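You operate a simulated robot arm through the tools that you are given. There is no shell and no other tool. Be economical: measure what you need, move in short steps, check, and stop when the job is done.

You are at the controls of a simulated two-armed robot. One attempt, no reset.

Task
Fill the yellow cylinder slowly to its stamped pressure from bank C.
Fine: guard up, line switch at 1, limit 1 at the stamp; close the fill knob and the bank after.

Only the result counts: the job must be done as asked and must still hold three seconds after the hand-in. Knocking over, shifting, dropping, spilling or breaking anything else fails it.

Robot
Two 7-joint arms with fingered hands on one trunk, on a carriage that runs on a rail from [-114.2, -0.1] to [73.8, 0.1] (x, y) and turns from -225 to 107 degrees about z. Base frame: it is fixed where the carriage stands at the start and does not move with it; the origin is on the floor, on the carriage's upright axis, x ahead of it, y to its left, z up. Units: cm, degrees, N and s.
The left shoulder is at the start at [7, 18.8, 139.8], the right one opposite. With the tool pointing down near the work surface each hand reaches from about 10 to 46 cm from the robot's upright axis, wherever it stands, measured 20 degrees to its own side. Places, roughly: bleed valve [-20, -70, 110]; blue fitting knob [80, -60, 100]; fill knob [0, -70, 110]; green cylinder [125, -50, 50]; green fitting knob [60, -80, 100]; left grey knob [20, -70, 90]; left yellow valve [20, -70, 130]; line 1 display [80, -90, 120]; line switch [20, -70, 110]; middle grey knob [0, -70, 90]; middle yellow valve [0, -70, 130]; orange cylinder [100, -50, 50]; orange fitting knob [50, -80, 100]; right grey knob [-20, -70, 90]; right yellow valve [-20, -70, 130]; yellow guard [60, -50, 70]. Payload 4 kg a hand.
The tool frame of a hand sits at the grasp point between the pads (the TCP): z along the fingers, y along the line on which they close. The tips reach 2.6 cm beyond it. The gripper opens to 13.2 cm. The gripper's body begins 7.3 cm behind the TCP. The gripper is a hand of 4 fingers: y runs from the thumb to the fingers, the wrist lies at [0, 0, -22.4] in the tool frame.
Orientation is told as [roll, pitch, yaw] about the base's x, y, z axes, in that order, counted from this pose: with the fingers straight down and closing along the base's y, the tool's x points along the base's -x, its y along +y and its z along -z.

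Tools
- The arms move only by the tool drive_tool. It takes "left_targets", "right_targets" or both (then of equal length, played together; a hand with none holds still); each is a list of rows, each an object (a shift or turn left out is 0) with "linear": the shift along the tool's x, y, z in units of 50 mm (1.0 is 50 mm), a list of three; "delta_rot": the turn, a rotation vector about the tool's x, y, z in units of 8 degrees (1.0 is 8 degrees), a list of three. In form: [{"linear": [x, y, z], "delta_rot": [ax, ay, az]}, ...]. A call has 1 to 12 rows; each row shifts and turns the commanded pose from where the row before left it, along the tool's axes as they then stand. A call with a number of a shift or a turn outside -1 to 1 is refused whole. Rows are played at 5 a second. More than 5 cm and 8.6 degrees between two rows, and nothing of the call is played. Where a pose cannot be reached the arm comes as near as it can. A force on the tool above 40 N (or 10 N above the force at the start of the call, whichever is more), or a blocked arm, ends the call early, and 0.2 s more pass. In this call time passes only in rows, and 0.2 s behind the last. The reply holds the time, the measured pose of the TCP, the force on the tool along the base axes, the opening and the grip force, in the units named above and with some noise, with the torque about the TCP (base axes, N m) and any sound that the robot's microphone picked up.
- Cameras (640 x 400 px; columns grow to the right, rows downward): "scene" is now at [10.63, -6.35, 162.01]; the picture's right is [-0.76, -0.64, 0.00], its down [-0.41, 0.48, -0.78] and it looks along [0.50, -0.59, -0.63] (base axes); focal length 214 px, centre (320, 200). "left" rides on the left gripper at [-7.3, 0.6, -9.4] in its tool frame; the picture's right is [-0.08, -1.00, 0.00], its down [0.79, -0.06, -0.62] and it looks along [0.61, -0.05, 0.79] (tool axes); focal length 230 px, centre (320, 200). "right" rides on the right gripper at [7.3, 0.6, -9.4] in its tool frame; the picture's right is [-0.08, 1.00, 0.00], its down [-0.78, -0.06, -0.62] and it looks along [-0.62, -0.05, 0.79] (tool axes); focal length 230 px, centre (320, 200). There is no depth. A picture from a camera that has moved, and an enlarged one, comes with that camera's place and axes in the base frame and with its lens.
- grab_frame(camera): a new picture of that camera. No time passes.
- slide_trunk(by): slides the trunk up (or, below 0, down) by that many cm; the arms and the scene camera ride with it, the base frame stays. It gives what a move gives, with no picture.
- base_move(legs): drives the robot by 1 to 6 legs, each [ahead, left, turn to the left] in cm, cm and degrees, along the robot's own axes; the way and the turn of a leg run together, so that a leg with both is an arc; at most 150 cm and 180 degrees a leg. The arms and the cameras ride along, it lands a little off, and it stops where it bumps. It keeps to its track: a leg is cut to what the track allows. It gives what a move gives.
- finger_targets(finger1, finger2, finger3, thumb_bend, hand): sets how far each is bent, from 0 (flat) to 1 (curled in); at 0.3 the hand is open as for a grip, at 0.7 the pads meet at the TCP. One left out holds its place. A second passes; each finger stops where it meets its share of the squeeze, and holds until it gets a number again. It is the only way to open and close the hand. It gives what a move gives, with no picture; readings hold the bend of each and the force on the fingers (four entries, about 0 where the hand has none), thumb and palm.
- pan_tilt(pan, tilt): turns the head with the scene camera to pan (to the left, within 86 degrees either way) and tilt (down, from -29 to 69), counted from straight ahead of the robot. It gives what a move gives.
- inspect(camera, box): a new picture of the part [left, top, right, bottom] of that camera's present view, enlarged. No time passes.
- job_done(): hands the job in; it is judged then, once.

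Work in short steps. Places have to be worked out from the pictures, the camera data and where the tool is seen: move nearer, look again, correct. Check each grasp and each placing, and mend what went wrong. You have 120 turns and 92 pictures in all, those below and enlarged ones among them. Open the grippers and draw the arms clear of the work before you hand the job in, unless the task says otherwise; then end with one line.

The tools are called as name(argument=value, ...) on one line, values as JSON. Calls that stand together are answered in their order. drive_tool: Moves the arms, as the interface text tells. Its arguments: {"type":"object","properties":{"left_targets":{"type":"array"},"right_targets":{"type":"array"}},"required":[]} The other tools are called the same way: slide_trunk (by) slides the trunk up or down; finger_targets (finger1, finger2, finger3, thumb_bend, hand) moves the fingers one by one; base_move (legs) drives the base; pan_tilt (pan, tilt) turns the head that bears the scene camera; grab_frame (camera) takes a picture; inspect (camera, box) takes an enlarged picture of a part of a camera's view; job_done () hands the job in.

At the start:

```text
time_s: 0.0
left_ee_pos: [48.18, -5.23, 144.12]
left_orientation: [0.0, 0.0, 0.1]
left_contact_force: [0.3, 0.3, 0.0]
left_torque: [-0.05, 0.02, 0.02]
left_grip_width: 13.16
left_grasp_force: 0.0
left_shape: jaw
left_bend: [0.3, 0.3, 0.3, 0.3]
left_finger forces: [0.1, 0.0, 0.0, 0.0, 0.1, 0.1]
right_ee_pos: [20.57, -26.4, 145.98]
right_orientation: [0.1, 0.0, -0.1]
right_contact_force: [0.5, -0.5, 0.6]
right_torque: [0.01, -0.01, 0.02]
right_grip_width: 13.17
right_grasp_force: 0.0
right_shape: jaw
right_bend: [0.3, 0.3, 0.3, 0.3]
right_finger forces: [0.0, 0.0, 0.0, 0.0, 0.0, 0.0]
trunk travel left (down, up): [-87.5, 6.5]
robot x, y, heading: [0.03, -0.07, -0.1]
head pan, tilt: [-49.9, 39.2]
```

scene: 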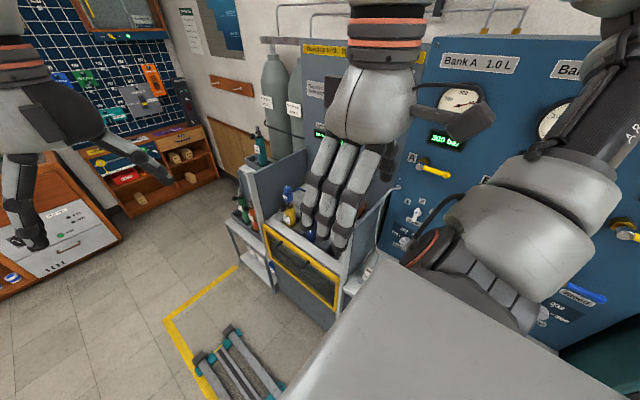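
right: 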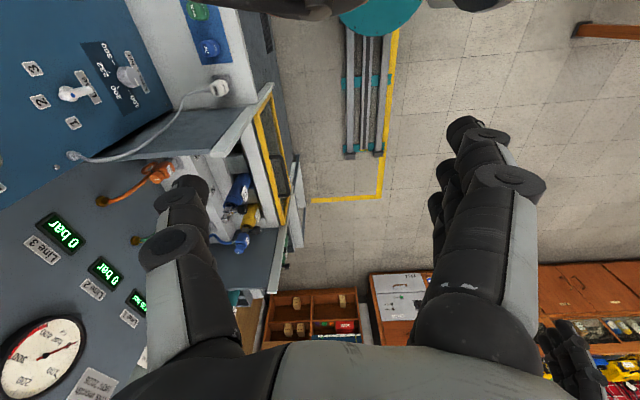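
left: 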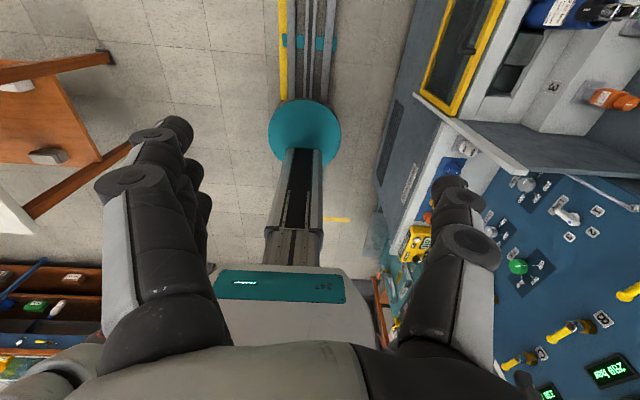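

The arms hide the panel from the scene camera. I turn the robot to face the panel (-y) and then look.

pan_tilt(pan=-85, tilt=30)

grab_frame(camera="scene")

```text
time_s: 1.0
left_ee_pos: [48.09, -5.37, 144.14]
left_orientation: [0.1, 0.0, 0.2]
left_contact_force: [0.1, -0.3, 0.1]
left_torque: [0.01, 0.0, 0.01]
left_grip_width: 13.18
left_grasp_force: 0.1
left_shape: jaw
left_bend: [0.3, 0.3, 0.3, 0.3]
left_finger forces: [0.0, 0.0, 0.0, 0.2, 0.1, 0.0]
right_ee_pos: [20.53, -26.44, 145.95]
right_orientation: [0.1, -0.1, -0.1]
right_contact_force: [0.5, 0.4, -0.3]
right_torque: [-0.04, 0.02, 0.0]
right_grip_width: 13.17
right_grasp_force: 0.0
right_shape: jaw
right_bend: [0.3, 0.3, 0.3, 0.3]
right_finger forces: [0.0, 0.0, 0.1, 0.1, 0.1, 0.0]
trunk travel left (down, up): [-87.5, 6.5]
robot x, y, heading: [-0.04, 0.13, 0.3]
head pan, tilt: [-85.0, 30.0]
```

```text
88 pictures are left
camera scene: at [5.92, -8.8, 163.42], right [-1.0, -0.09, 0.0], down [-0.04, 0.5, -0.87], along [0.08, -0.86, -0.5], focal length 214 px, centre (320, 200)
```

scene: 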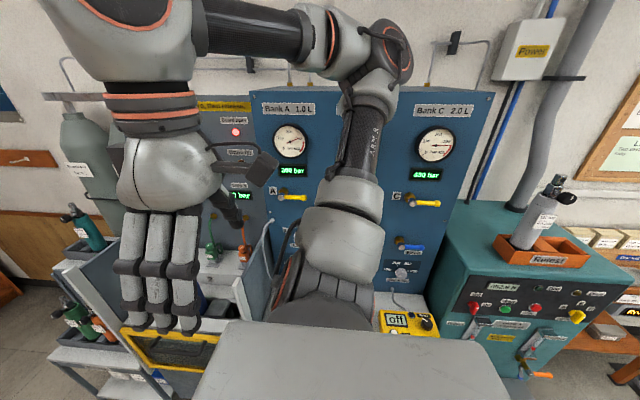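

I turn the robot to face the panel.

base_move(legs=[[0, 0, -90]])

pan_tilt(pan=0, tilt=35)

grab_frame(camera="scene")

```text
time_s: 5.2
left_ee_pos: [-5.41, -48.11, 144.18]
left_orientation: [-0.2, 0.0, -90.3]
left_contact_force: [0.6, 0.0, 0.0]
left_torque: [0.04, -0.01, 0.01]
left_grip_width: 13.19
left_grasp_force: 0.1
left_shape: jaw
left_bend: [0.3, 0.3, 0.3, 0.3]
left_finger forces: [0.0, 0.0, 0.1, 0.0, 0.0, 0.0]
right_ee_pos: [-26.61, -20.41, 145.99]
right_orientation: [0.1, -0.1, -90.3]
right_contact_force: [0.3, 0.5, 1.0]
right_torque: [0.02, -0.03, -0.01]
right_grip_width: 13.17
right_grasp_force: 0.2
right_shape: jaw
right_bend: [0.3, 0.3, 0.3, 0.3]
right_finger forces: [0.1, 0.0, 0.1, 0.0, 0.1, 0.0]
trunk travel left (down, up): [-87.5, 6.5]
robot x, y, heading: [0.06, 0.26, -90.2]
head pan, tilt: [-85.0, 30.0]
```

```text
time_s: 6.8
left_ee_pos: [-5.44, -48.07, 144.23]
left_orientation: [0.0, 0.1, -90.2]
left_contact_force: [-0.7, -0.4, 0.5]
left_torque: [0.03, 0.0, 0.0]
left_grip_width: 13.16
left_grasp_force: 0.1
left_shape: jaw
left_bend: [0.3, 0.3, 0.3, 0.3]
left_finger forces: [0.0, 0.0, 0.1, 0.1, 0.0, 0.0]
right_ee_pos: [-26.7, -20.47, 145.95]
right_orientation: [0.1, -0.1, -90.4]
right_contact_force: [0.0, 0.4, 0.7]
right_torque: [0.01, 0.02, 0.0]
right_grip_width: 13.17
right_grasp_force: 0.2
right_shape: jaw
right_bend: [0.3, 0.3, 0.3, 0.3]
right_finger forces: [0.1, 0.0, 0.0, 0.0, 0.1, 0.0]
trunk travel left (down, up): [-87.5, 6.5]
robot x, y, heading: [0.1, 0.23, -90.3]
head pan, tilt: [0.0, 35.0]
```

```text
87 pictures are left
camera scene: at [0.04, -13.6, 162.65], right [-1.0, 0.01, 0.0], down [0.0, 0.57, -0.82], along [0.0, -0.82, -0.57], focal length 214 px, centre (320, 200)
```

scene: 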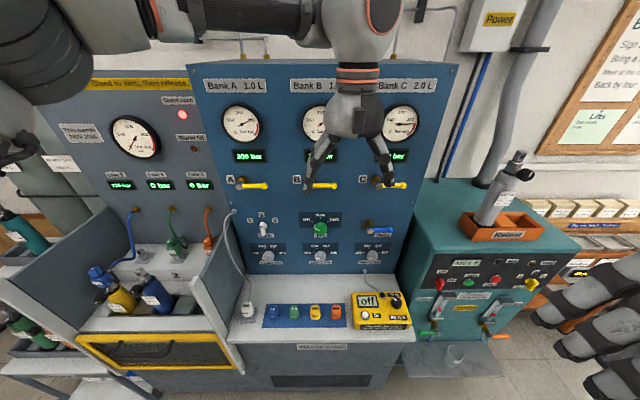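

Now the whole panel is in view. I zoom into the fill station and the labels.

inspect(camera="scene", box=[40, 60, 240, 200])

inspect(camera="scene", box=[220, 170, 420, 340])

inspect(camera="scene", box=[60, 200, 250, 390])

```text
2.86 times, centred on (140, 130) of scene
camera zoom: at [0.04, -13.6, 162.65], right [-1.0, 0.01, 0.0], down [0.0, 0.57, -0.82], along [0.0, -0.82, -0.57], focal length 613 px, centre (834, 400)
```

zoom: 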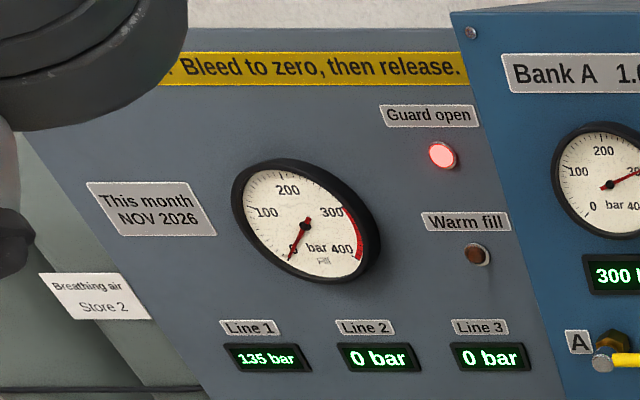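

```text
2.35 times, centred on (320, 255) of scene
camera zoom: at [0.04, -13.6, 162.65], right [-1.0, 0.01, 0.0], down [0.0, 0.57, -0.82], along [0.0, -0.82, -0.57], focal length 505 px, centre (320, 71)
```

zoom: 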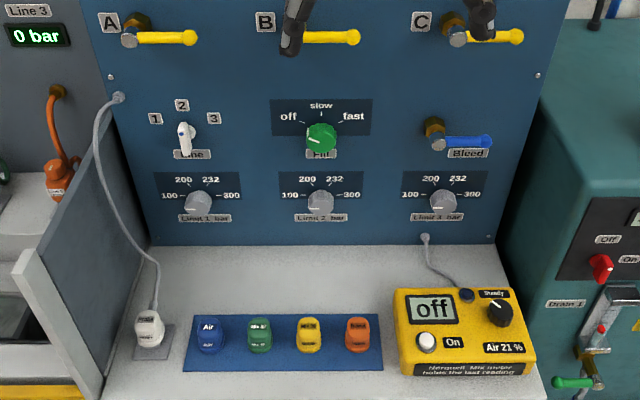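

```text
2.11 times, centred on (155, 295) of scene
camera zoom: at [0.04, -13.6, 162.65], right [-1.0, 0.01, 0.0], down [0.0, 0.57, -0.82], along [0.0, -0.82, -0.57], focal length 452 px, centre (667, 0)
```

zoom: 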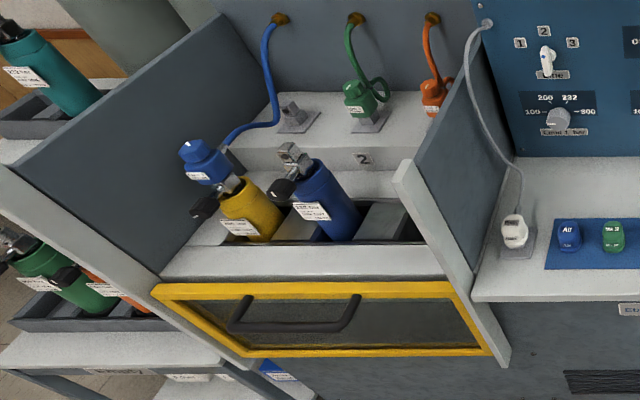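

Line 1 (blue hose) is on the yellow cylinder at 135 bar. I drive left to stand in front of the guard and read the stamp.

base_move(legs=[[0, 55, 0]])

pan_tilt(pan=0, tilt=50)

grab_frame(camera="scene")

```text
time_s: 10.0
left_ee_pos: [48.41, -48.0, 144.12]
left_orientation: [0.2, 0.0, -90.2]
left_contact_force: [-0.3, 0.1, 0.4]
left_torque: [-0.02, -0.04, 0.03]
left_grip_width: 13.18
left_grasp_force: 0.0
left_shape: jaw
left_bend: [0.3, 0.3, 0.3, 0.3]
left_finger forces: [0.1, 0.1, 0.1, 0.0, 0.1, 0.0]
right_ee_pos: [27.24, -20.39, 145.84]
right_orientation: [0.2, -0.1, -90.5]
right_contact_force: [0.1, -0.3, -0.9]
right_torque: [0.01, -0.02, -0.03]
right_grip_width: 13.2
right_grasp_force: 0.1
right_shape: jaw
right_bend: [0.3, 0.3, 0.3, 0.3]
right_finger forces: [0.0, 0.0, 0.1, 0.1, 0.0, 0.1]
trunk travel left (down, up): [-87.5, 6.5]
robot x, y, heading: [54.31, 0.4, -90.5]
head pan, tilt: [0.0, 35.0]
```

```text
time_s: 10.7
left_ee_pos: [48.62, -48.09, 144.14]
left_orientation: [0.0, 0.0, -90.2]
left_contact_force: [0.0, -0.5, 0.3]
left_torque: [-0.03, 0.0, 0.0]
left_grip_width: 13.19
left_grasp_force: 0.1
left_shape: jaw
left_bend: [0.3, 0.3, 0.3, 0.3]
left_finger forces: [0.0, 0.0, 0.0, 0.1, 0.0, 0.0]
right_ee_pos: [27.5, -20.42, 145.91]
right_orientation: [0.1, -0.1, -90.4]
right_contact_force: [0.5, 0.1, 0.5]
right_torque: [0.0, 0.0, 0.02]
right_grip_width: 13.21
right_grasp_force: 0.0
right_shape: jaw
right_bend: [0.3, 0.3, 0.3, 0.3]
right_finger forces: [0.0, 0.0, 0.0, 0.1, 0.2, 0.1]
trunk travel left (down, up): [-87.5, 6.5]
robot x, y, heading: [53.87, 0.11, -90.0]
head pan, tilt: [0.0, 50.0]
```

```text
83 pictures are left
camera scene: at [54.14, -12.44, 160.48], right [-1.0, 0.0, 0.0], down [0.0, 0.77, -0.64], along [0.0, -0.64, -0.77], focal length 214 px, centre (320, 200)
```

scene: 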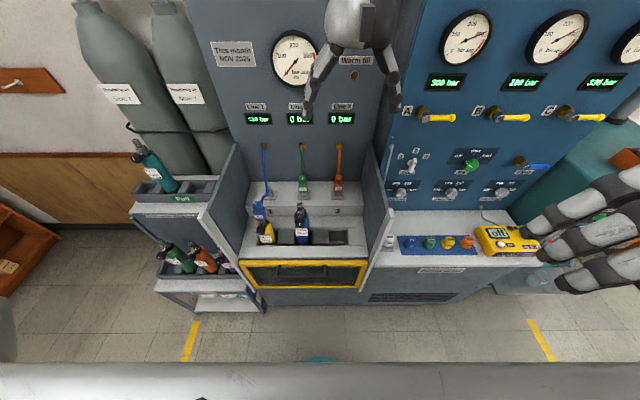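

inspect(camera="scene", box=[230, 180, 330, 250])

inspect(camera="scene", box=[230, 230, 390, 310])

```text
5.71 times, centred on (280, 215) of scene
camera zoom: at [54.14, -12.44, 160.48], right [-1.0, 0.0, 0.0], down [0.0, 0.77, -0.64], along [0.0, -0.64, -0.77], focal length 1226 px, centre (549, 114)
```

zoom: 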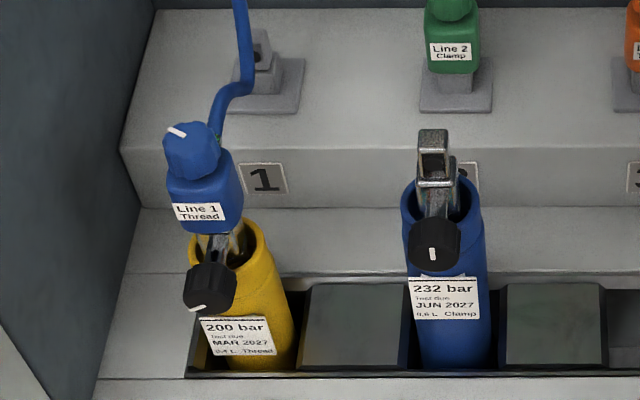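

```text
4.00 times, centred on (310, 270) of scene
camera zoom: at [54.14, -12.44, 160.48], right [-1.0, 0.0, 0.0], down [0.0, 0.77, -0.64], along [0.0, -0.64, -0.77], focal length 858 px, centre (360, -80)
```

zoom: 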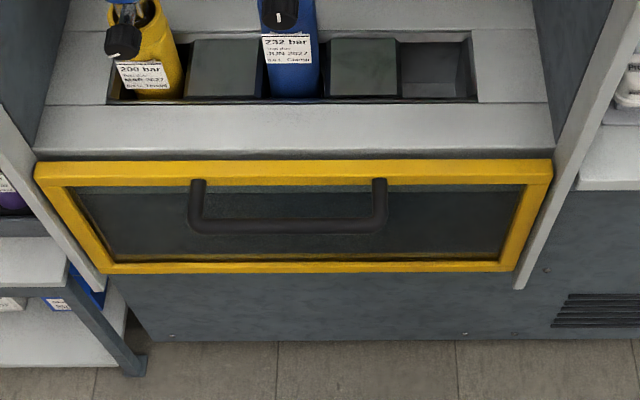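

Stamp reads 200 bar, test date good (MAR 2027), and the Line 1 Thread fitting is on. I pull the left hand back and turn it to point at the guard (-y).

drive_tool(left_targets=[{"linear": [0.6, 0.5, 0]}, {"linear": [0.6, 0.5, 0]}, {"linear": [0.6, 0.5, 0]}, {"linear": [0.6, 0.5, 0]}, {"delta_rot": [0, -1, 0]}, {"delta_rot": [0, -1, 0]}, {"delta_rot": [0, -1, 0]}, {"delta_rot": [0, -1, 0]}, {"delta_rot": [0, -1, 0]}, {"delta_rot": [0, -1, 0]}])

drive_tool(left_targets=[{"delta_rot": [0, -1, 0]}, {"delta_rot": [0, -1, 0]}, {"delta_rot": [0, -1, 0]}, {"delta_rot": [0, -1, 0]}, {"delta_rot": [0, -1, 0]}, {"delta_rot": [0, -0.25, 0]}])

grab_frame(camera="left")

```text
time_s: 12.9
left_ee_pos: [58.54, -36.09, 144.25]
left_orientation: [-0.2, -48.3, -90.1]
left_contact_force: [0.1, 0.2, 0.6]
left_torque: [-0.02, -0.02, 0.01]
left_grip_width: 13.18
left_grasp_force: 0.0
left_shape: jaw
left_bend: [0.3, 0.3, 0.3, 0.3]
left_finger forces: [0.0, 0.0, 0.0, 0.0, 0.0, 0.0]
right_ee_pos: [27.5, -20.27, 145.85]
right_orientation: [0.2, -0.1, -90.5]
right_contact_force: [-0.8, 0.6, 0.7]
right_torque: [0.02, -0.01, 0.0]
right_grip_width: 13.18
right_grasp_force: 0.0
right_shape: jaw
right_bend: [0.3, 0.3, 0.3, 0.3]
right_finger forces: [0.0, 0.0, 0.0, 0.1, 0.0, 0.1]
trunk travel left (down, up): [-87.5, 6.5]
robot x, y, heading: [54.03, -0.01, -90.4]
head pan, tilt: [0.0, 50.0]
```

```text
time_s: 14.1
left_ee_pos: [59.67, -36.16, 150.63]
left_orientation: [-68.9, -71.0, -17.6]
left_contact_force: [0.2, -0.6, -0.3]
left_torque: [0.02, -0.01, 0.01]
left_grip_width: 13.19
left_grasp_force: 0.0
left_shape: jaw
left_bend: [0.3, 0.3, 0.3, 0.3]
left_finger forces: [0.1, 0.0, 0.1, 0.0, 0.0, 0.2]
right_ee_pos: [27.49, -20.27, 145.98]
right_orientation: [0.2, -0.2, -90.4]
right_contact_force: [0.8, 0.5, -0.9]
right_torque: [-0.07, -0.01, 0.02]
right_grip_width: 13.2
right_grasp_force: 0.0
right_shape: jaw
right_bend: [0.3, 0.3, 0.3, 0.3]
right_finger forces: [0.1, 0.2, 0.1, 0.1, 0.0, 0.0]
trunk travel left (down, up): [-87.5, 6.5]
robot x, y, heading: [54.04, 0.08, -90.7]
head pan, tilt: [0.0, 50.0]
stopped in row 6 (left hand): the arm was blocked; the commanded pose is now the measured one
```

```text
80 pictures are left
camera left: at [61.96, -27.62, 158.21], right [-0.92, -0.09, 0.38], down [-0.33, 0.68, -0.65], along [-0.2, -0.72, -0.66], focal length 230 px, centre (320, 200)
```

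left: 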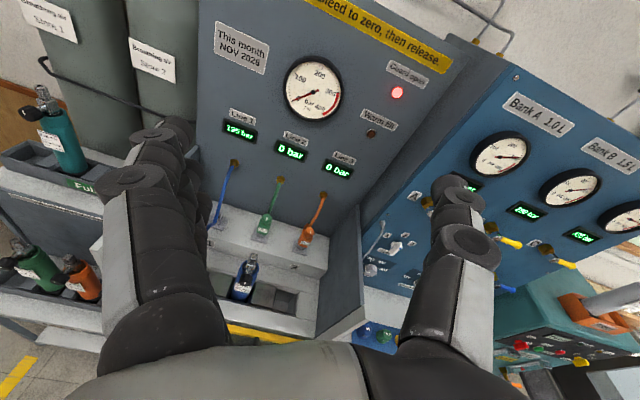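

The hand points at the panel, with a roll of about 18° that the arm prefers. I continue the roll so the fingers end up below and the thumb above, to grip the bar.

drive_tool(left_targets=[{"delta_rot": [0, 0, -1]}, {"delta_rot": [0, 0, -1]}, {"delta_rot": [0, 0, -1]}, {"delta_rot": [0, 0, -1]}, {"delta_rot": [0, 0, -1]}, {"delta_rot": [0, 0, -1]}, {"delta_rot": [0, 0, -1]}, {"delta_rot": [0, 0, -1]}, {"delta_rot": [0, 0, -1]}])

grab_frame(camera="left")

```text
time_s: 16.1
left_ee_pos: [59.61, -36.4, 150.4]
left_orientation: [-83.2, 0.0, 2.5]
left_contact_force: [0.3, 0.3, -0.3]
left_torque: [0.02, -0.02, -0.01]
left_grip_width: 13.22
left_grasp_force: 0.1
left_shape: jaw
left_bend: [0.3, 0.3, 0.3, 0.3]
left_finger forces: [0.1, 0.1, 0.0, 0.0, 0.1, 0.1]
right_ee_pos: [27.52, -20.31, 145.84]
right_orientation: [0.1, -0.1, -90.4]
right_contact_force: [-0.7, -0.1, -0.4]
right_torque: [0.0, 0.02, -0.02]
right_grip_width: 13.17
right_grasp_force: 0.1
right_shape: jaw
right_bend: [0.3, 0.3, 0.3, 0.3]
right_finger forces: [0.1, 0.0, 0.0, 0.0, 0.1, 0.0]
trunk travel left (down, up): [-87.5, 6.5]
robot x, y, heading: [54.02, -0.01, -90.1]
head pan, tilt: [0.0, 50.0]
```

```text
79 pictures are left
camera left: at [66.42, -26.8, 150.86], right [0.08, -0.11, 0.99], down [-0.81, 0.57, 0.13], along [-0.58, -0.81, -0.05], focal length 230 px, centre (320, 200)
```

left: 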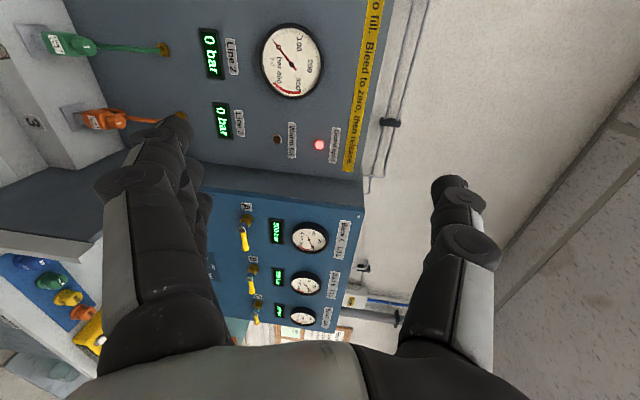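

Now at roll −83, pitch 0. I lower the trunk by 55 so the hand comes near handle height, then look.

slide_trunk(by=-55)

grab_frame(camera="left")

grab_frame(camera="scene")

```text
refused: -55 is not a number from -40 to 40
```

```text
78 pictures are left
camera left: at [66.42, -26.8, 150.86], right [0.08, -0.11, 0.99], down [-0.81, 0.57, 0.13], along [-0.58, -0.81, -0.05], focal length 230 px, centre (320, 200)
```

left: 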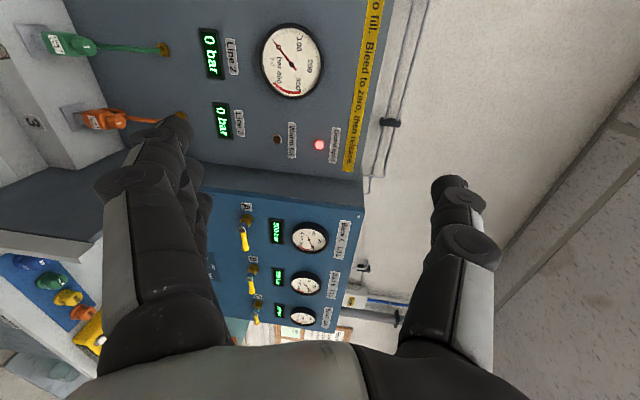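

```text
77 pictures are left
camera scene: at [54.21, -12.66, 160.8], right [-1.0, -0.01, 0.0], down [-0.01, 0.74, -0.67], along [0.0, -0.67, -0.74], focal length 214 px, centre (320, 200)
```

scene: 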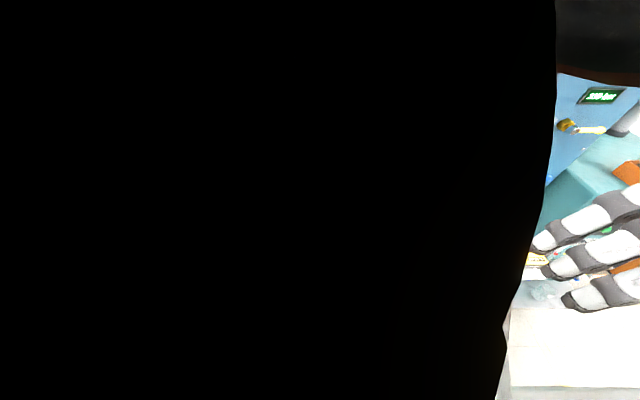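

Limit is 40 cm a call, so I lower by 35, which keeps the arm above the handle. Then I look with the hand camera.

slide_trunk(by=-40)

grab_frame(camera="left")

```text
time_s: 20.0
left_ee_pos: [59.61, -36.41, 110.35]
left_orientation: [-83.2, 0.0, 2.7]
left_contact_force: [0.6, 0.1, 0.4]
left_torque: [-0.03, 0.0, 0.03]
left_grip_width: 13.21
left_grasp_force: 0.0
left_shape: jaw
left_bend: [0.3, 0.3, 0.3, 0.3]
left_finger forces: [0.0, 0.0, 0.0, 0.0, 0.1, 0.0]
right_ee_pos: [27.44, -20.41, 105.86]
right_orientation: [0.1, -0.1, -90.4]
right_contact_force: [0.5, 0.0, 0.4]
right_torque: [0.05, 0.02, 0.03]
right_grip_width: 13.21
right_grasp_force: 0.1
right_shape: jaw
right_bend: [0.3, 0.3, 0.3, 0.3]
right_finger forces: [0.0, 0.1, 0.0, 0.0, 0.0, 0.0]
trunk travel left (down, up): [-47.5, 46.5]
robot x, y, heading: [53.82, -0.14, -90.2]
head pan, tilt: [0.0, 50.0]
```

```text
76 pictures are left
camera left: at [66.39, -26.83, 110.86], right [0.08, -0.11, 0.99], down [-0.81, 0.57, 0.13], along [-0.58, -0.82, -0.05], focal length 230 px, centre (320, 200)
```

left: 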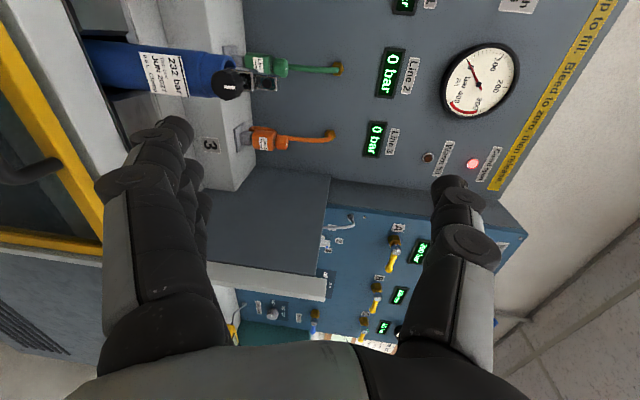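

The handle end is visible low on the left of the picture, estimated at z≈81, y≈−43. I back off 3 cm, lower 25, and look again.

drive_tool(left_targets=[{"linear": [0, 0, -0.6]}])

slide_trunk(by=-25)

grab_frame(camera="left")

grab_frame(camera="scene")

```text
time_s: 20.6
left_ee_pos: [61.23, -35.53, 109.92]
left_orientation: [-81.2, -0.4, 7.3]
left_contact_force: [0.6, -0.2, 0.5]
left_torque: [-0.01, 0.01, -0.02]
left_grip_width: 13.21
left_grasp_force: 0.1
left_shape: jaw
left_bend: [0.3, 0.3, 0.3, 0.3]
left_finger forces: [0.0, 0.1, 0.1, 0.0, 0.0, 0.0]
right_ee_pos: [27.48, -20.4, 105.89]
right_orientation: [0.1, 0.0, -90.4]
right_contact_force: [0.0, -0.4, 0.4]
right_torque: [0.04, 0.03, -0.01]
right_grip_width: 13.17
right_grasp_force: 0.0
right_shape: jaw
right_bend: [0.3, 0.3, 0.3, 0.3]
right_finger forces: [0.0, 0.0, 0.1, 0.0, 0.1, 0.0]
trunk travel left (down, up): [-47.5, 46.5]
robot x, y, heading: [53.85, 0.05, -90.4]
head pan, tilt: [0.0, 50.0]
stopped in row 1 (left hand): the arm was blocked; the commanded pose is now the measured one
```

```text
time_s: 23.1
left_ee_pos: [61.27, -35.52, 85.01]
left_orientation: [-81.6, -0.5, 7.5]
left_contact_force: [-0.5, -0.3, -0.1]
left_torque: [0.01, 0.01, 0.0]
left_grip_width: 13.19
left_grasp_force: 0.0
left_shape: jaw
left_bend: [0.3, 0.3, 0.3, 0.3]
left_finger forces: [0.0, 0.0, 0.1, 0.0, 0.0, 0.0]
right_ee_pos: [27.51, -20.29, 80.96]
right_orientation: [0.1, -0.2, -90.4]
right_contact_force: [0.2, -0.2, 0.5]
right_torque: [0.01, 0.02, 0.01]
right_grip_width: 13.18
right_grasp_force: 0.0
right_shape: jaw
right_bend: [0.3, 0.3, 0.3, 0.3]
right_finger forces: [0.0, 0.0, 0.0, 0.0, 0.0, 0.0]
trunk travel left (down, up): [-22.5, 71.5]
robot x, y, heading: [54.22, 0.29, -90.2]
head pan, tilt: [0.0, 50.0]
```

```text
75 pictures are left
camera left: at [67.18, -25.33, 85.74], right [0.09, -0.13, 0.99], down [-0.86, 0.49, 0.15], along [-0.51, -0.86, -0.07], focal length 230 px, centre (320, 200)
```

left: 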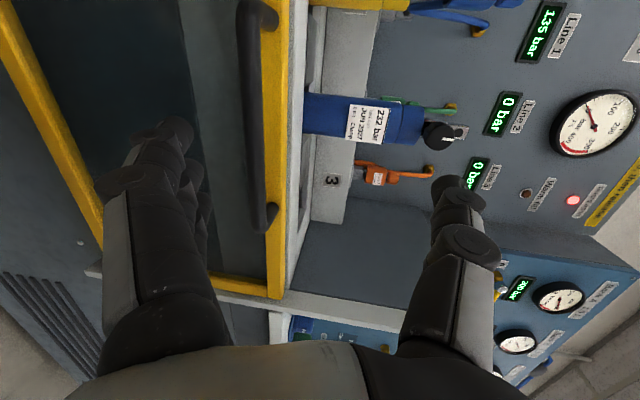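

```text
74 pictures are left
camera scene: at [54.4, -12.95, 96.33], right [-1.0, -0.03, 0.0], down [-0.02, 0.69, -0.72], along [0.02, -0.72, -0.69], focal length 214 px, centre (320, 200)
```

scene: 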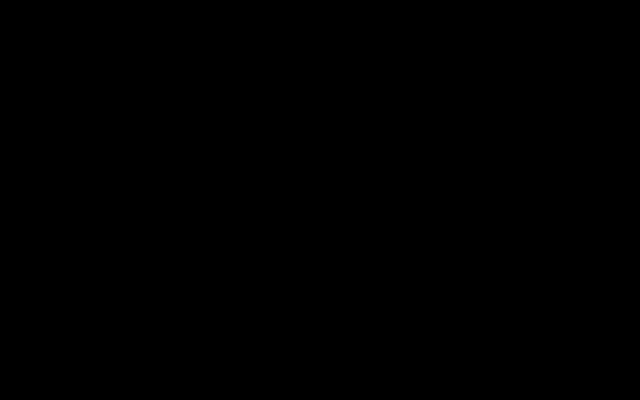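

Handle bar lies at about z≈79, y≈−43 and spans x 53–70. I lower 6 cm to centre the grip on the bar, then advance.

slide_trunk(by=-5.5)

drive_tool(left_targets=[{"linear": [0, 0, 0.4]}, {"linear": [0, 0, 0.4]}, {"linear": [0, 0, 0.4]}])

grab_frame(camera="left")

```text
time_s: 24.1
left_ee_pos: [61.09, -35.53, 79.43]
left_orientation: [-81.6, -0.4, 7.5]
left_contact_force: [0.4, 0.5, 0.6]
left_torque: [0.0, 0.0, 0.01]
left_grip_width: 13.18
left_grasp_force: 0.0
left_shape: jaw
left_bend: [0.3, 0.3, 0.3, 0.3]
left_finger forces: [0.1, 0.1, 0.0, 0.0, 0.1, 0.0]
right_ee_pos: [27.43, -20.29, 75.46]
right_orientation: [0.2, -0.1, -90.4]
right_contact_force: [0.0, -1.6, 0.1]
right_torque: [0.02, 0.0, -0.03]
right_grip_width: 13.19
right_grasp_force: 0.1
right_shape: jaw
right_bend: [0.3, 0.3, 0.3, 0.3]
right_finger forces: [0.0, 0.0, 0.0, 0.0, 0.0, 0.1]
trunk travel left (down, up): [-17.0, 77.0]
robot x, y, heading: [54.03, 0.1, -90.2]
head pan, tilt: [0.0, 50.0]
```

```text
time_s: 24.9
left_ee_pos: [61.96, -41.27, 78.77]
left_orientation: [-81.8, -0.5, 7.3]
left_contact_force: [0.7, 0.2, 0.6]
left_torque: [0.01, -0.01, -0.01]
left_grip_width: 13.2
left_grasp_force: 0.1
left_shape: jaw
left_bend: [0.3, 0.3, 0.3, 0.3]
left_finger forces: [0.0, 0.0, 0.0, 0.0, 0.0, 0.0]
right_ee_pos: [27.47, -20.51, 75.32]
right_orientation: [0.1, -0.1, -90.3]
right_contact_force: [-0.2, -0.9, -1.1]
right_torque: [-0.07, -0.01, -0.01]
right_grip_width: 13.18
right_grasp_force: 0.0
right_shape: jaw
right_bend: [0.3, 0.3, 0.3, 0.3]
right_finger forces: [0.0, 0.1, 0.0, 0.0, 0.0, 0.0]
trunk travel left (down, up): [-17.0, 77.0]
robot x, y, heading: [54.17, 0.28, -89.9]
head pan, tilt: [0.0, 50.0]
```

```text
73 pictures are left
camera left: at [68.02, -31.13, 79.44], right [0.09, -0.13, 0.99], down [-0.86, 0.5, 0.14], along [-0.51, -0.86, -0.07], focal length 230 px, centre (320, 200)
```

left: 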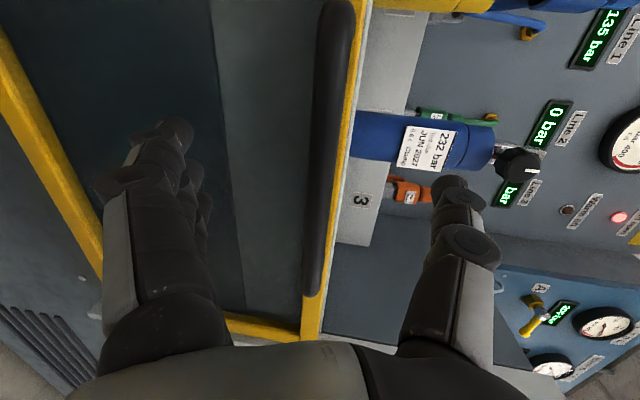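

Triangulating, the bar is at y≈−44.3, z≈78.5. I advance 2.4 cm and close the hand.

drive_tool(left_targets=[{"linear": [0, 0, 0.25]}, {"linear": [0, 0, 0.25]}])

finger_targets(hand="left", finger1=0.7, finger2=0.7, finger3=0.7, thumb_bend=0.7)

grab_frame(camera="left")

```text
time_s: 25.5
left_ee_pos: [62.29, -43.8, 78.22]
left_orientation: [-81.7, -0.5, 7.3]
left_contact_force: [-0.8, 0.2, 0.4]
left_torque: [0.01, -0.02, 0.02]
left_grip_width: 13.19
left_grasp_force: 0.0
left_shape: jaw
left_bend: [0.3, 0.3, 0.3, 0.3]
left_finger forces: [0.0, 0.0, 0.0, 0.0, 0.0, 0.0]
right_ee_pos: [27.52, -20.38, 75.42]
right_orientation: [0.1, -0.1, -90.4]
right_contact_force: [0.7, -0.3, -0.3]
right_torque: [0.01, 0.02, -0.04]
right_grip_width: 13.18
right_grasp_force: 0.0
right_shape: jaw
right_bend: [0.3, 0.3, 0.3, 0.3]
right_finger forces: [0.1, 0.0, 0.0, 0.0, 0.1, 0.0]
trunk travel left (down, up): [-17.0, 77.0]
robot x, y, heading: [53.93, 0.12, -90.4]
head pan, tilt: [0.0, 50.0]
```

```text
time_s: 26.5
left_ee_pos: [62.23, -43.74, 78.3]
left_orientation: [-81.7, -0.5, 7.3]
left_contact_force: [0.2, 0.0, 0.1]
left_torque: [0.01, -0.01, 0.01]
left_grip_width: 1.43
left_grasp_force: 0.1
left_shape: fingers
left_bend: [0.7, 0.7, 0.7, 0.7]
left_finger forces: [0.1, 0.0, 0.0, 0.0, 0.0, 0.0]
right_ee_pos: [27.56, -20.48, 75.44]
right_orientation: [0.1, -0.1, -90.4]
right_contact_force: [-0.1, -0.5, 0.1]
right_torque: [0.03, -0.02, 0.01]
right_grip_width: 13.2
right_grasp_force: 0.1
right_shape: jaw
right_bend: [0.3, 0.3, 0.3, 0.3]
right_finger forces: [0.0, 0.0, 0.1, 0.0, 0.1, 0.0]
trunk travel left (down, up): [-17.0, 77.0]
robot x, y, heading: [54.55, -0.01, -90.6]
head pan, tilt: [0.0, 50.0]
```

```text
72 pictures are left
camera left: at [68.29, -33.58, 79.09], right [0.09, -0.13, 0.99], down [-0.86, 0.5, 0.14], along [-0.51, -0.86, -0.07], focal length 230 px, centre (320, 200)
```

left: 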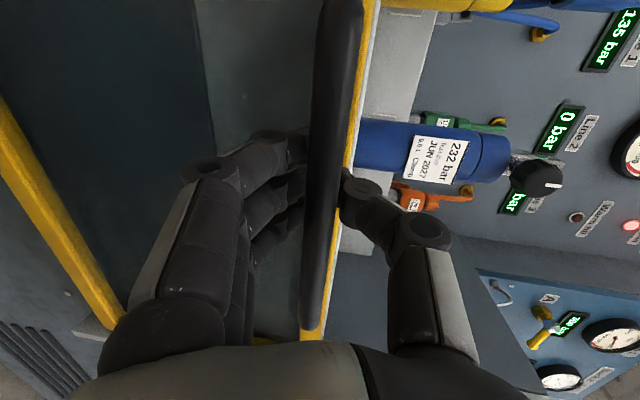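

The bar is caged between the palm and the curled fingers. I test the lift with a few centimetres straight up.

drive_tool(left_targets=[{"linear": [0, -0.4, -0.058]}, {"linear": [0, -0.4, -0.058]}, {"linear": [0, -0.4, -0.058]}])

grab_frame(camera="left")

```text
time_s: 27.3
left_ee_pos: [62.23, -43.81, 84.46]
left_orientation: [-81.7, -0.5, 7.4]
left_contact_force: [0.6, -0.3, -0.9]
left_torque: [-0.02, -0.05, 0.0]
left_grip_width: 1.58
left_grasp_force: 0.4
left_shape: fingers
left_bend: [0.69, 0.7, 0.7, 0.7]
left_finger forces: [1.2, 0.2, 0.0, 0.1, 0.0, 0.1]
right_ee_pos: [27.61, -20.32, 75.52]
right_orientation: [0.1, -0.1, -90.4]
right_contact_force: [-0.3, -0.4, 0.3]
right_torque: [0.01, 0.0, 0.01]
right_grip_width: 13.16
right_grasp_force: 0.0
right_shape: jaw
right_bend: [0.3, 0.3, 0.3, 0.3]
right_finger forces: [0.1, 0.0, 0.1, 0.1, 0.0, 0.1]
trunk travel left (down, up): [-17.0, 77.0]
robot x, y, heading: [54.2, 0.08, -90.1]
head pan, tilt: [0.0, 50.0]
```

```text
71 pictures are left
camera left: at [68.22, -33.63, 85.17], right [0.09, -0.13, 0.99], down [-0.86, 0.5, 0.14], along [-0.51, -0.86, -0.07], focal length 230 px, centre (320, 200)
```

left: 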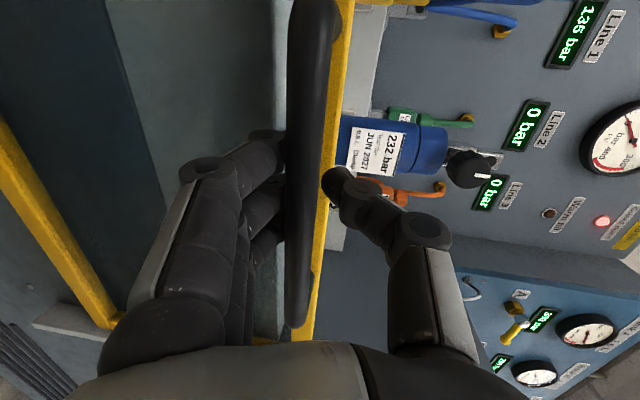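

The guard is rising with the hand at little force. I continue up 16 cm.

drive_tool(left_targets=[{"linear": [0, -0.5, -0.073]}, {"linear": [0, -0.5, -0.073]}, {"linear": [0, -0.5, -0.073]}, {"linear": [0, -0.5, -0.073]}, {"linear": [0, -0.5, -0.073]}, {"linear": [0, -0.5, -0.073]}, {"linear": [0, -0.5, -0.073]}])

grab_frame(camera="left")

```text
time_s: 28.9
left_ee_pos: [61.96, -43.9, 102.15]
left_orientation: [-81.6, -0.4, 7.4]
left_contact_force: [0.8, -0.7, -0.9]
left_torque: [-0.01, 0.0, -0.01]
left_grip_width: 1.56
left_grasp_force: 0.1
left_shape: fingers
left_bend: [0.69, 0.7, 0.7, 0.7]
left_finger forces: [1.0, 0.1, 0.0, 0.1, 0.0, 0.0]
right_ee_pos: [27.63, -20.47, 75.46]
right_orientation: [0.1, -0.1, -90.4]
right_contact_force: [0.2, -0.9, -0.5]
right_torque: [0.01, -0.01, 0.01]
right_grip_width: 13.2
right_grasp_force: 0.1
right_shape: jaw
right_bend: [0.3, 0.3, 0.3, 0.3]
right_finger forces: [0.0, 0.0, 0.1, 0.0, 0.0, 0.0]
trunk travel left (down, up): [-17.0, 77.0]
robot x, y, heading: [53.89, 0.01, -90.5]
head pan, tilt: [0.0, 50.0]
```

```text
70 pictures are left
camera left: at [68.1, -33.77, 102.85], right [0.09, -0.13, 0.99], down [-0.86, 0.5, 0.14], along [-0.51, -0.86, -0.07], focal length 230 px, centre (320, 200)
```

left: 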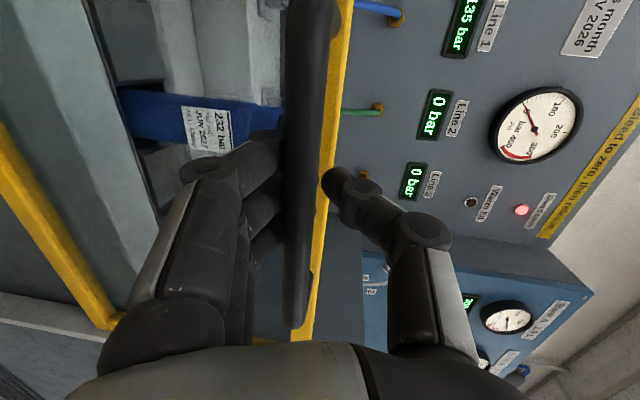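

Still moving freely. Continue up until it meets its stop, in smaller rows.

drive_tool(left_targets=[{"linear": [0, -0.3, -0.043]}, {"linear": [0, -0.3, -0.043]}, {"linear": [0, -0.3, -0.043]}, {"linear": [0, -0.3, -0.043]}, {"linear": [0, -0.3, -0.043]}, {"linear": [0, -0.3, -0.043]}])

grab_frame(camera="left")

```text
time_s: 30.3
left_ee_pos: [62.03, -44.04, 110.73]
left_orientation: [-81.2, -0.7, 7.3]
left_contact_force: [0.7, 7.5, -33.3]
left_torque: [0.03, -0.02, -0.02]
left_grip_width: 2.59
left_grasp_force: 16.0
left_shape: fingers
left_bend: [0.65, 0.65, 0.66, 0.7]
left_finger forces: [10.5, 10.7, 10.9, 0.0, 0.1, 0.0]
right_ee_pos: [27.65, -20.39, 75.39]
right_orientation: [0.1, 0.0, -90.5]
right_contact_force: [0.2, 0.3, -0.1]
right_torque: [0.0, -0.02, -0.01]
right_grip_width: 13.18
right_grasp_force: 0.0
right_shape: jaw
right_bend: [0.3, 0.3, 0.3, 0.3]
right_finger forces: [0.0, 0.0, 0.0, 0.0, 0.1, 0.0]
trunk travel left (down, up): [-17.0, 77.0]
robot x, y, heading: [53.8, 0.56, -90.0]
head pan, tilt: [0.0, 50.0]
```

```text
69 pictures are left
camera left: at [68.08, -33.89, 111.57], right [0.08, -0.14, 0.99], down [-0.86, 0.5, 0.14], along [-0.51, -0.86, -0.08], focal length 230 px, centre (320, 200)
```

left: 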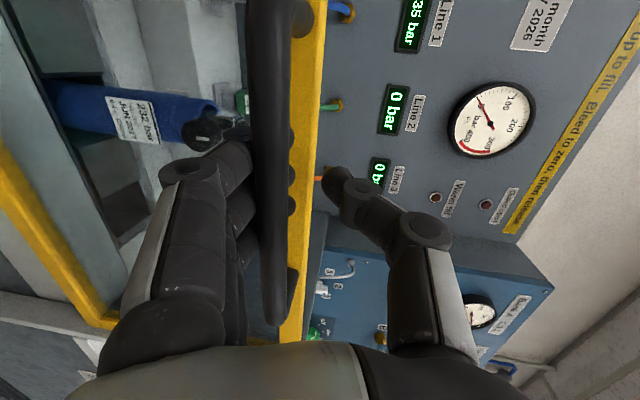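

The stop is reached and the "Guard open" lamp is out. I ease off 2 cm and check that the guard stays up.

drive_tool(left_targets=[{"linear": [0, 0.3, 0.043]}])

finger_targets(hand="left", finger1=0.3, finger2=0.3, finger3=0.3, thumb_bend=0.3)

grab_frame(camera="left")

```text
time_s: 30.7
left_ee_pos: [62.16, -43.82, 109.58]
left_orientation: [-81.7, -0.3, 7.3]
left_contact_force: [-1.0, -3.2, -2.2]
left_torque: [-0.09, 0.04, -0.01]
left_grip_width: 1.7
left_grasp_force: 2.0
left_shape: fingers
left_bend: [0.68, 0.69, 0.69, 0.7]
left_finger forces: [2.3, 1.1, 1.0, 0.1, 0.0, 0.0]
right_ee_pos: [27.51, -20.41, 75.42]
right_orientation: [0.0, 0.0, -90.4]
right_contact_force: [0.9, -0.2, 0.1]
right_torque: [0.0, 0.0, -0.02]
right_grip_width: 13.15
right_grasp_force: 0.1
right_shape: jaw
right_bend: [0.3, 0.3, 0.3, 0.3]
right_finger forces: [0.0, 0.0, 0.0, 0.0, 0.1, 0.0]
trunk travel left (down, up): [-17.0, 77.0]
robot x, y, heading: [54.38, 0.46, -90.8]
head pan, tilt: [0.0, 50.0]
```

```text
time_s: 31.7
left_ee_pos: [62.06, -43.91, 109.47]
left_orientation: [-81.6, -0.5, 7.3]
left_contact_force: [-0.1, 0.4, -0.3]
left_torque: [-0.02, -0.01, -0.03]
left_grip_width: 13.6
left_grasp_force: 0.0
left_shape: fingers
left_bend: [0.3, 0.3, 0.3, 0.3]
left_finger forces: [0.1, 0.0, 0.0, 0.0, 0.0, 0.1]
right_ee_pos: [27.45, -20.43, 75.41]
right_orientation: [0.1, -0.1, -90.4]
right_contact_force: [-0.3, 0.2, 0.3]
right_torque: [-0.04, -0.02, 0.0]
right_grip_width: 13.15
right_grasp_force: 0.0
right_shape: jaw
right_bend: [0.3, 0.3, 0.3, 0.3]
right_finger forces: [0.0, 0.0, 0.1, 0.0, 0.0, 0.0]
trunk travel left (down, up): [-17.0, 77.0]
robot x, y, heading: [54.11, -0.08, -90.5]
head pan, tilt: [0.0, 50.0]
```

```text
68 pictures are left
camera left: at [68.13, -33.7, 110.28], right [0.09, -0.13, 0.99], down [-0.86, 0.5, 0.14], along [-0.51, -0.86, -0.07], focal length 230 px, centre (320, 200)
```

left: 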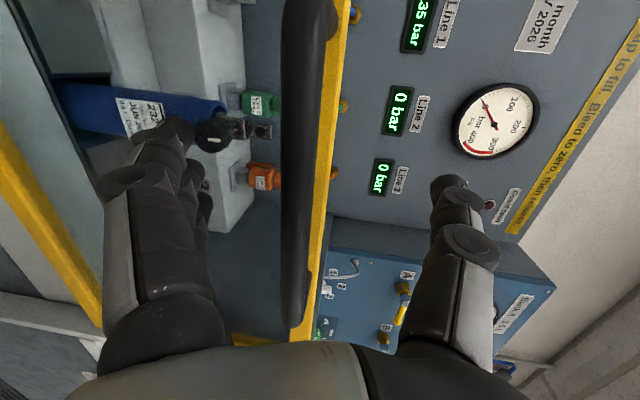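

The guard stays up. I draw the left hand straight back.

drive_tool(left_targets=[{"linear": [0, 0, -0.5]}, {"linear": [0, 0, -0.5]}, {"linear": [0, 0, -0.5]}])

grab_frame(camera="left")

```text
time_s: 32.5
left_ee_pos: [61.22, -36.32, 110.79]
left_orientation: [-81.8, -0.5, 7.4]
left_contact_force: [0.2, 0.6, -0.7]
left_torque: [-0.01, 0.0, -0.02]
left_grip_width: 13.59
left_grasp_force: 0.0
left_shape: fingers
left_bend: [0.3, 0.3, 0.3, 0.3]
left_finger forces: [0.0, 0.0, 0.0, 0.0, 0.1, 0.1]
right_ee_pos: [27.41, -20.37, 75.55]
right_orientation: [0.2, -0.2, -90.5]
right_contact_force: [0.6, -0.6, -0.2]
right_torque: [-0.04, 0.01, -0.02]
right_grip_width: 13.18
right_grasp_force: 0.1
right_shape: jaw
right_bend: [0.3, 0.3, 0.3, 0.3]
right_finger forces: [0.1, 0.1, 0.0, 0.0, 0.1, 0.1]
trunk travel left (down, up): [-17.0, 77.0]
robot x, y, heading: [54.14, 0.18, -90.3]
head pan, tilt: [0.0, 50.0]
```

```text
67 pictures are left
camera left: at [67.24, -26.29, 111.54], right [0.09, -0.13, 0.99], down [-0.86, 0.5, 0.14], along [-0.51, -0.86, -0.07], focal length 230 px, centre (320, 200)
```

left: 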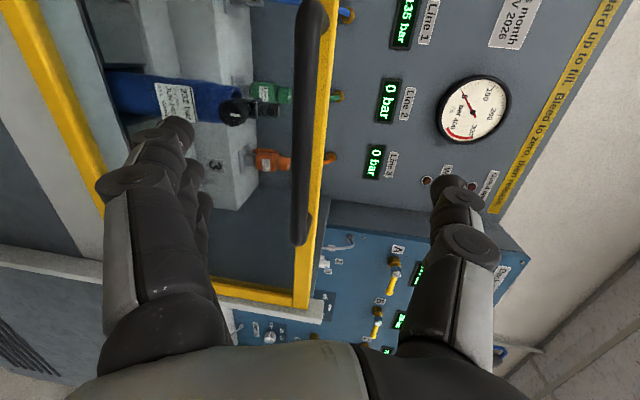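

The lamp is confirmed dark. I drive 54 cm right, to put the left hand in front of the line switch and limit 1 column.

base_move(legs=[[0, -54, 0]])

grab_frame(camera="left")

pan_tilt(pan=0, tilt=20)

grab_frame(camera="scene")

```text
time_s: 35.6
left_ee_pos: [6.71, -36.64, 110.71]
left_orientation: [-81.8, -0.5, 6.9]
left_contact_force: [-0.3, 0.4, -0.2]
left_torque: [-0.05, -0.01, 0.02]
left_grip_width: 13.58
left_grasp_force: 0.0
left_shape: fingers
left_bend: [0.3, 0.3, 0.3, 0.3]
left_finger forces: [0.0, 0.0, 0.0, 0.0, 0.1, 0.0]
right_ee_pos: [-26.92, -20.33, 75.51]
right_orientation: [0.1, -0.1, -90.8]
right_contact_force: [0.6, 1.1, -0.4]
right_torque: [-0.03, -0.02, 0.02]
right_grip_width: 13.16
right_grasp_force: 0.1
right_shape: jaw
right_bend: [0.3, 0.3, 0.3, 0.3]
right_finger forces: [0.1, 0.0, 0.0, 0.1, 0.0, 0.0]
trunk travel left (down, up): [-17.0, 77.0]
robot x, y, heading: [-0.38, 0.21, -90.8]
head pan, tilt: [0.0, 50.0]
```

```text
66 pictures are left
camera left: at [12.82, -26.53, 111.52], right [0.09, -0.14, 0.99], down [-0.85, 0.5, 0.14], along [-0.52, -0.85, -0.07], focal length 230 px, centre (320, 200)
```

left: 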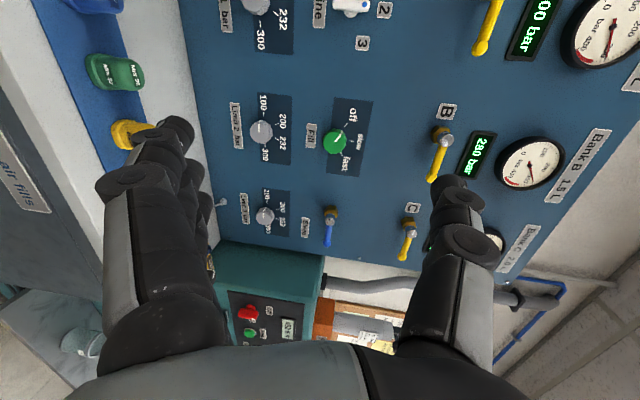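

```text
time_s: 36.6
left_ee_pos: [6.79, -36.69, 110.66]
left_orientation: [-81.7, -0.5, 6.8]
left_contact_force: [-0.4, -0.2, 0.6]
left_torque: [0.0, 0.0, 0.01]
left_grip_width: 13.57
left_grasp_force: 0.0
left_shape: fingers
left_bend: [0.3, 0.3, 0.3, 0.3]
left_finger forces: [0.0, 0.0, 0.0, 0.0, 0.0, 0.0]
right_ee_pos: [-26.9, -20.19, 75.4]
right_orientation: [0.1, -0.1, -91.0]
right_contact_force: [-0.3, 1.0, -0.4]
right_torque: [0.06, -0.02, 0.02]
right_grip_width: 13.19
right_grasp_force: 0.0
right_shape: jaw
right_bend: [0.3, 0.3, 0.3, 0.3]
right_finger forces: [0.0, 0.0, 0.0, 0.1, 0.0, 0.0]
trunk travel left (down, up): [-17.0, 77.0]
robot x, y, heading: [-0.06, 0.13, -90.9]
head pan, tilt: [0.0, 20.0]
```

```text
65 pictures are left
camera scene: at [-0.19, -14.11, 94.52], right [-1.0, 0.01, 0.0], down [0.0, 0.34, -0.94], along [-0.01, -0.94, -0.34], focal length 214 px, centre (320, 200)
```

scene: 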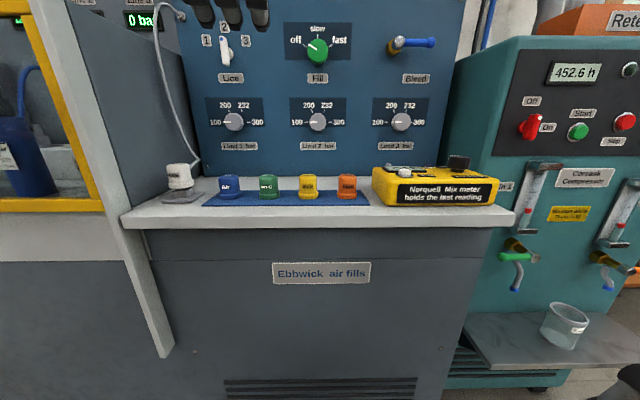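

Good head-on view. I zoom on the knobs and switch to see their present settings.

inspect(camera="scene", box=[180, 10, 360, 160])

```text
2.67 times, centred on (270, 85) of scene
camera zoom: at [-0.19, -14.11, 94.52], right [-1.0, 0.01, 0.0], down [0.0, 0.34, -0.94], along [-0.01, -0.94, -0.34], focal length 572 px, centre (453, 507)
```

zoom: 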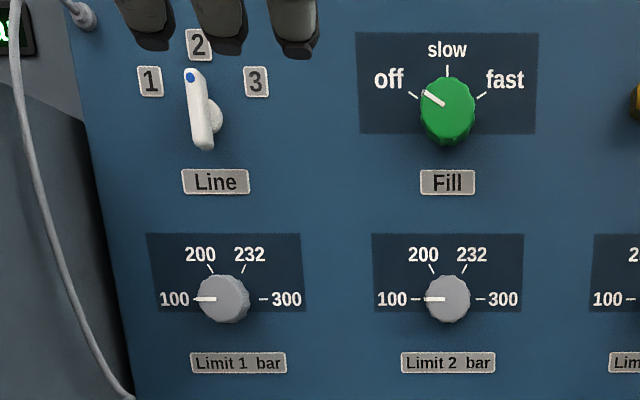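

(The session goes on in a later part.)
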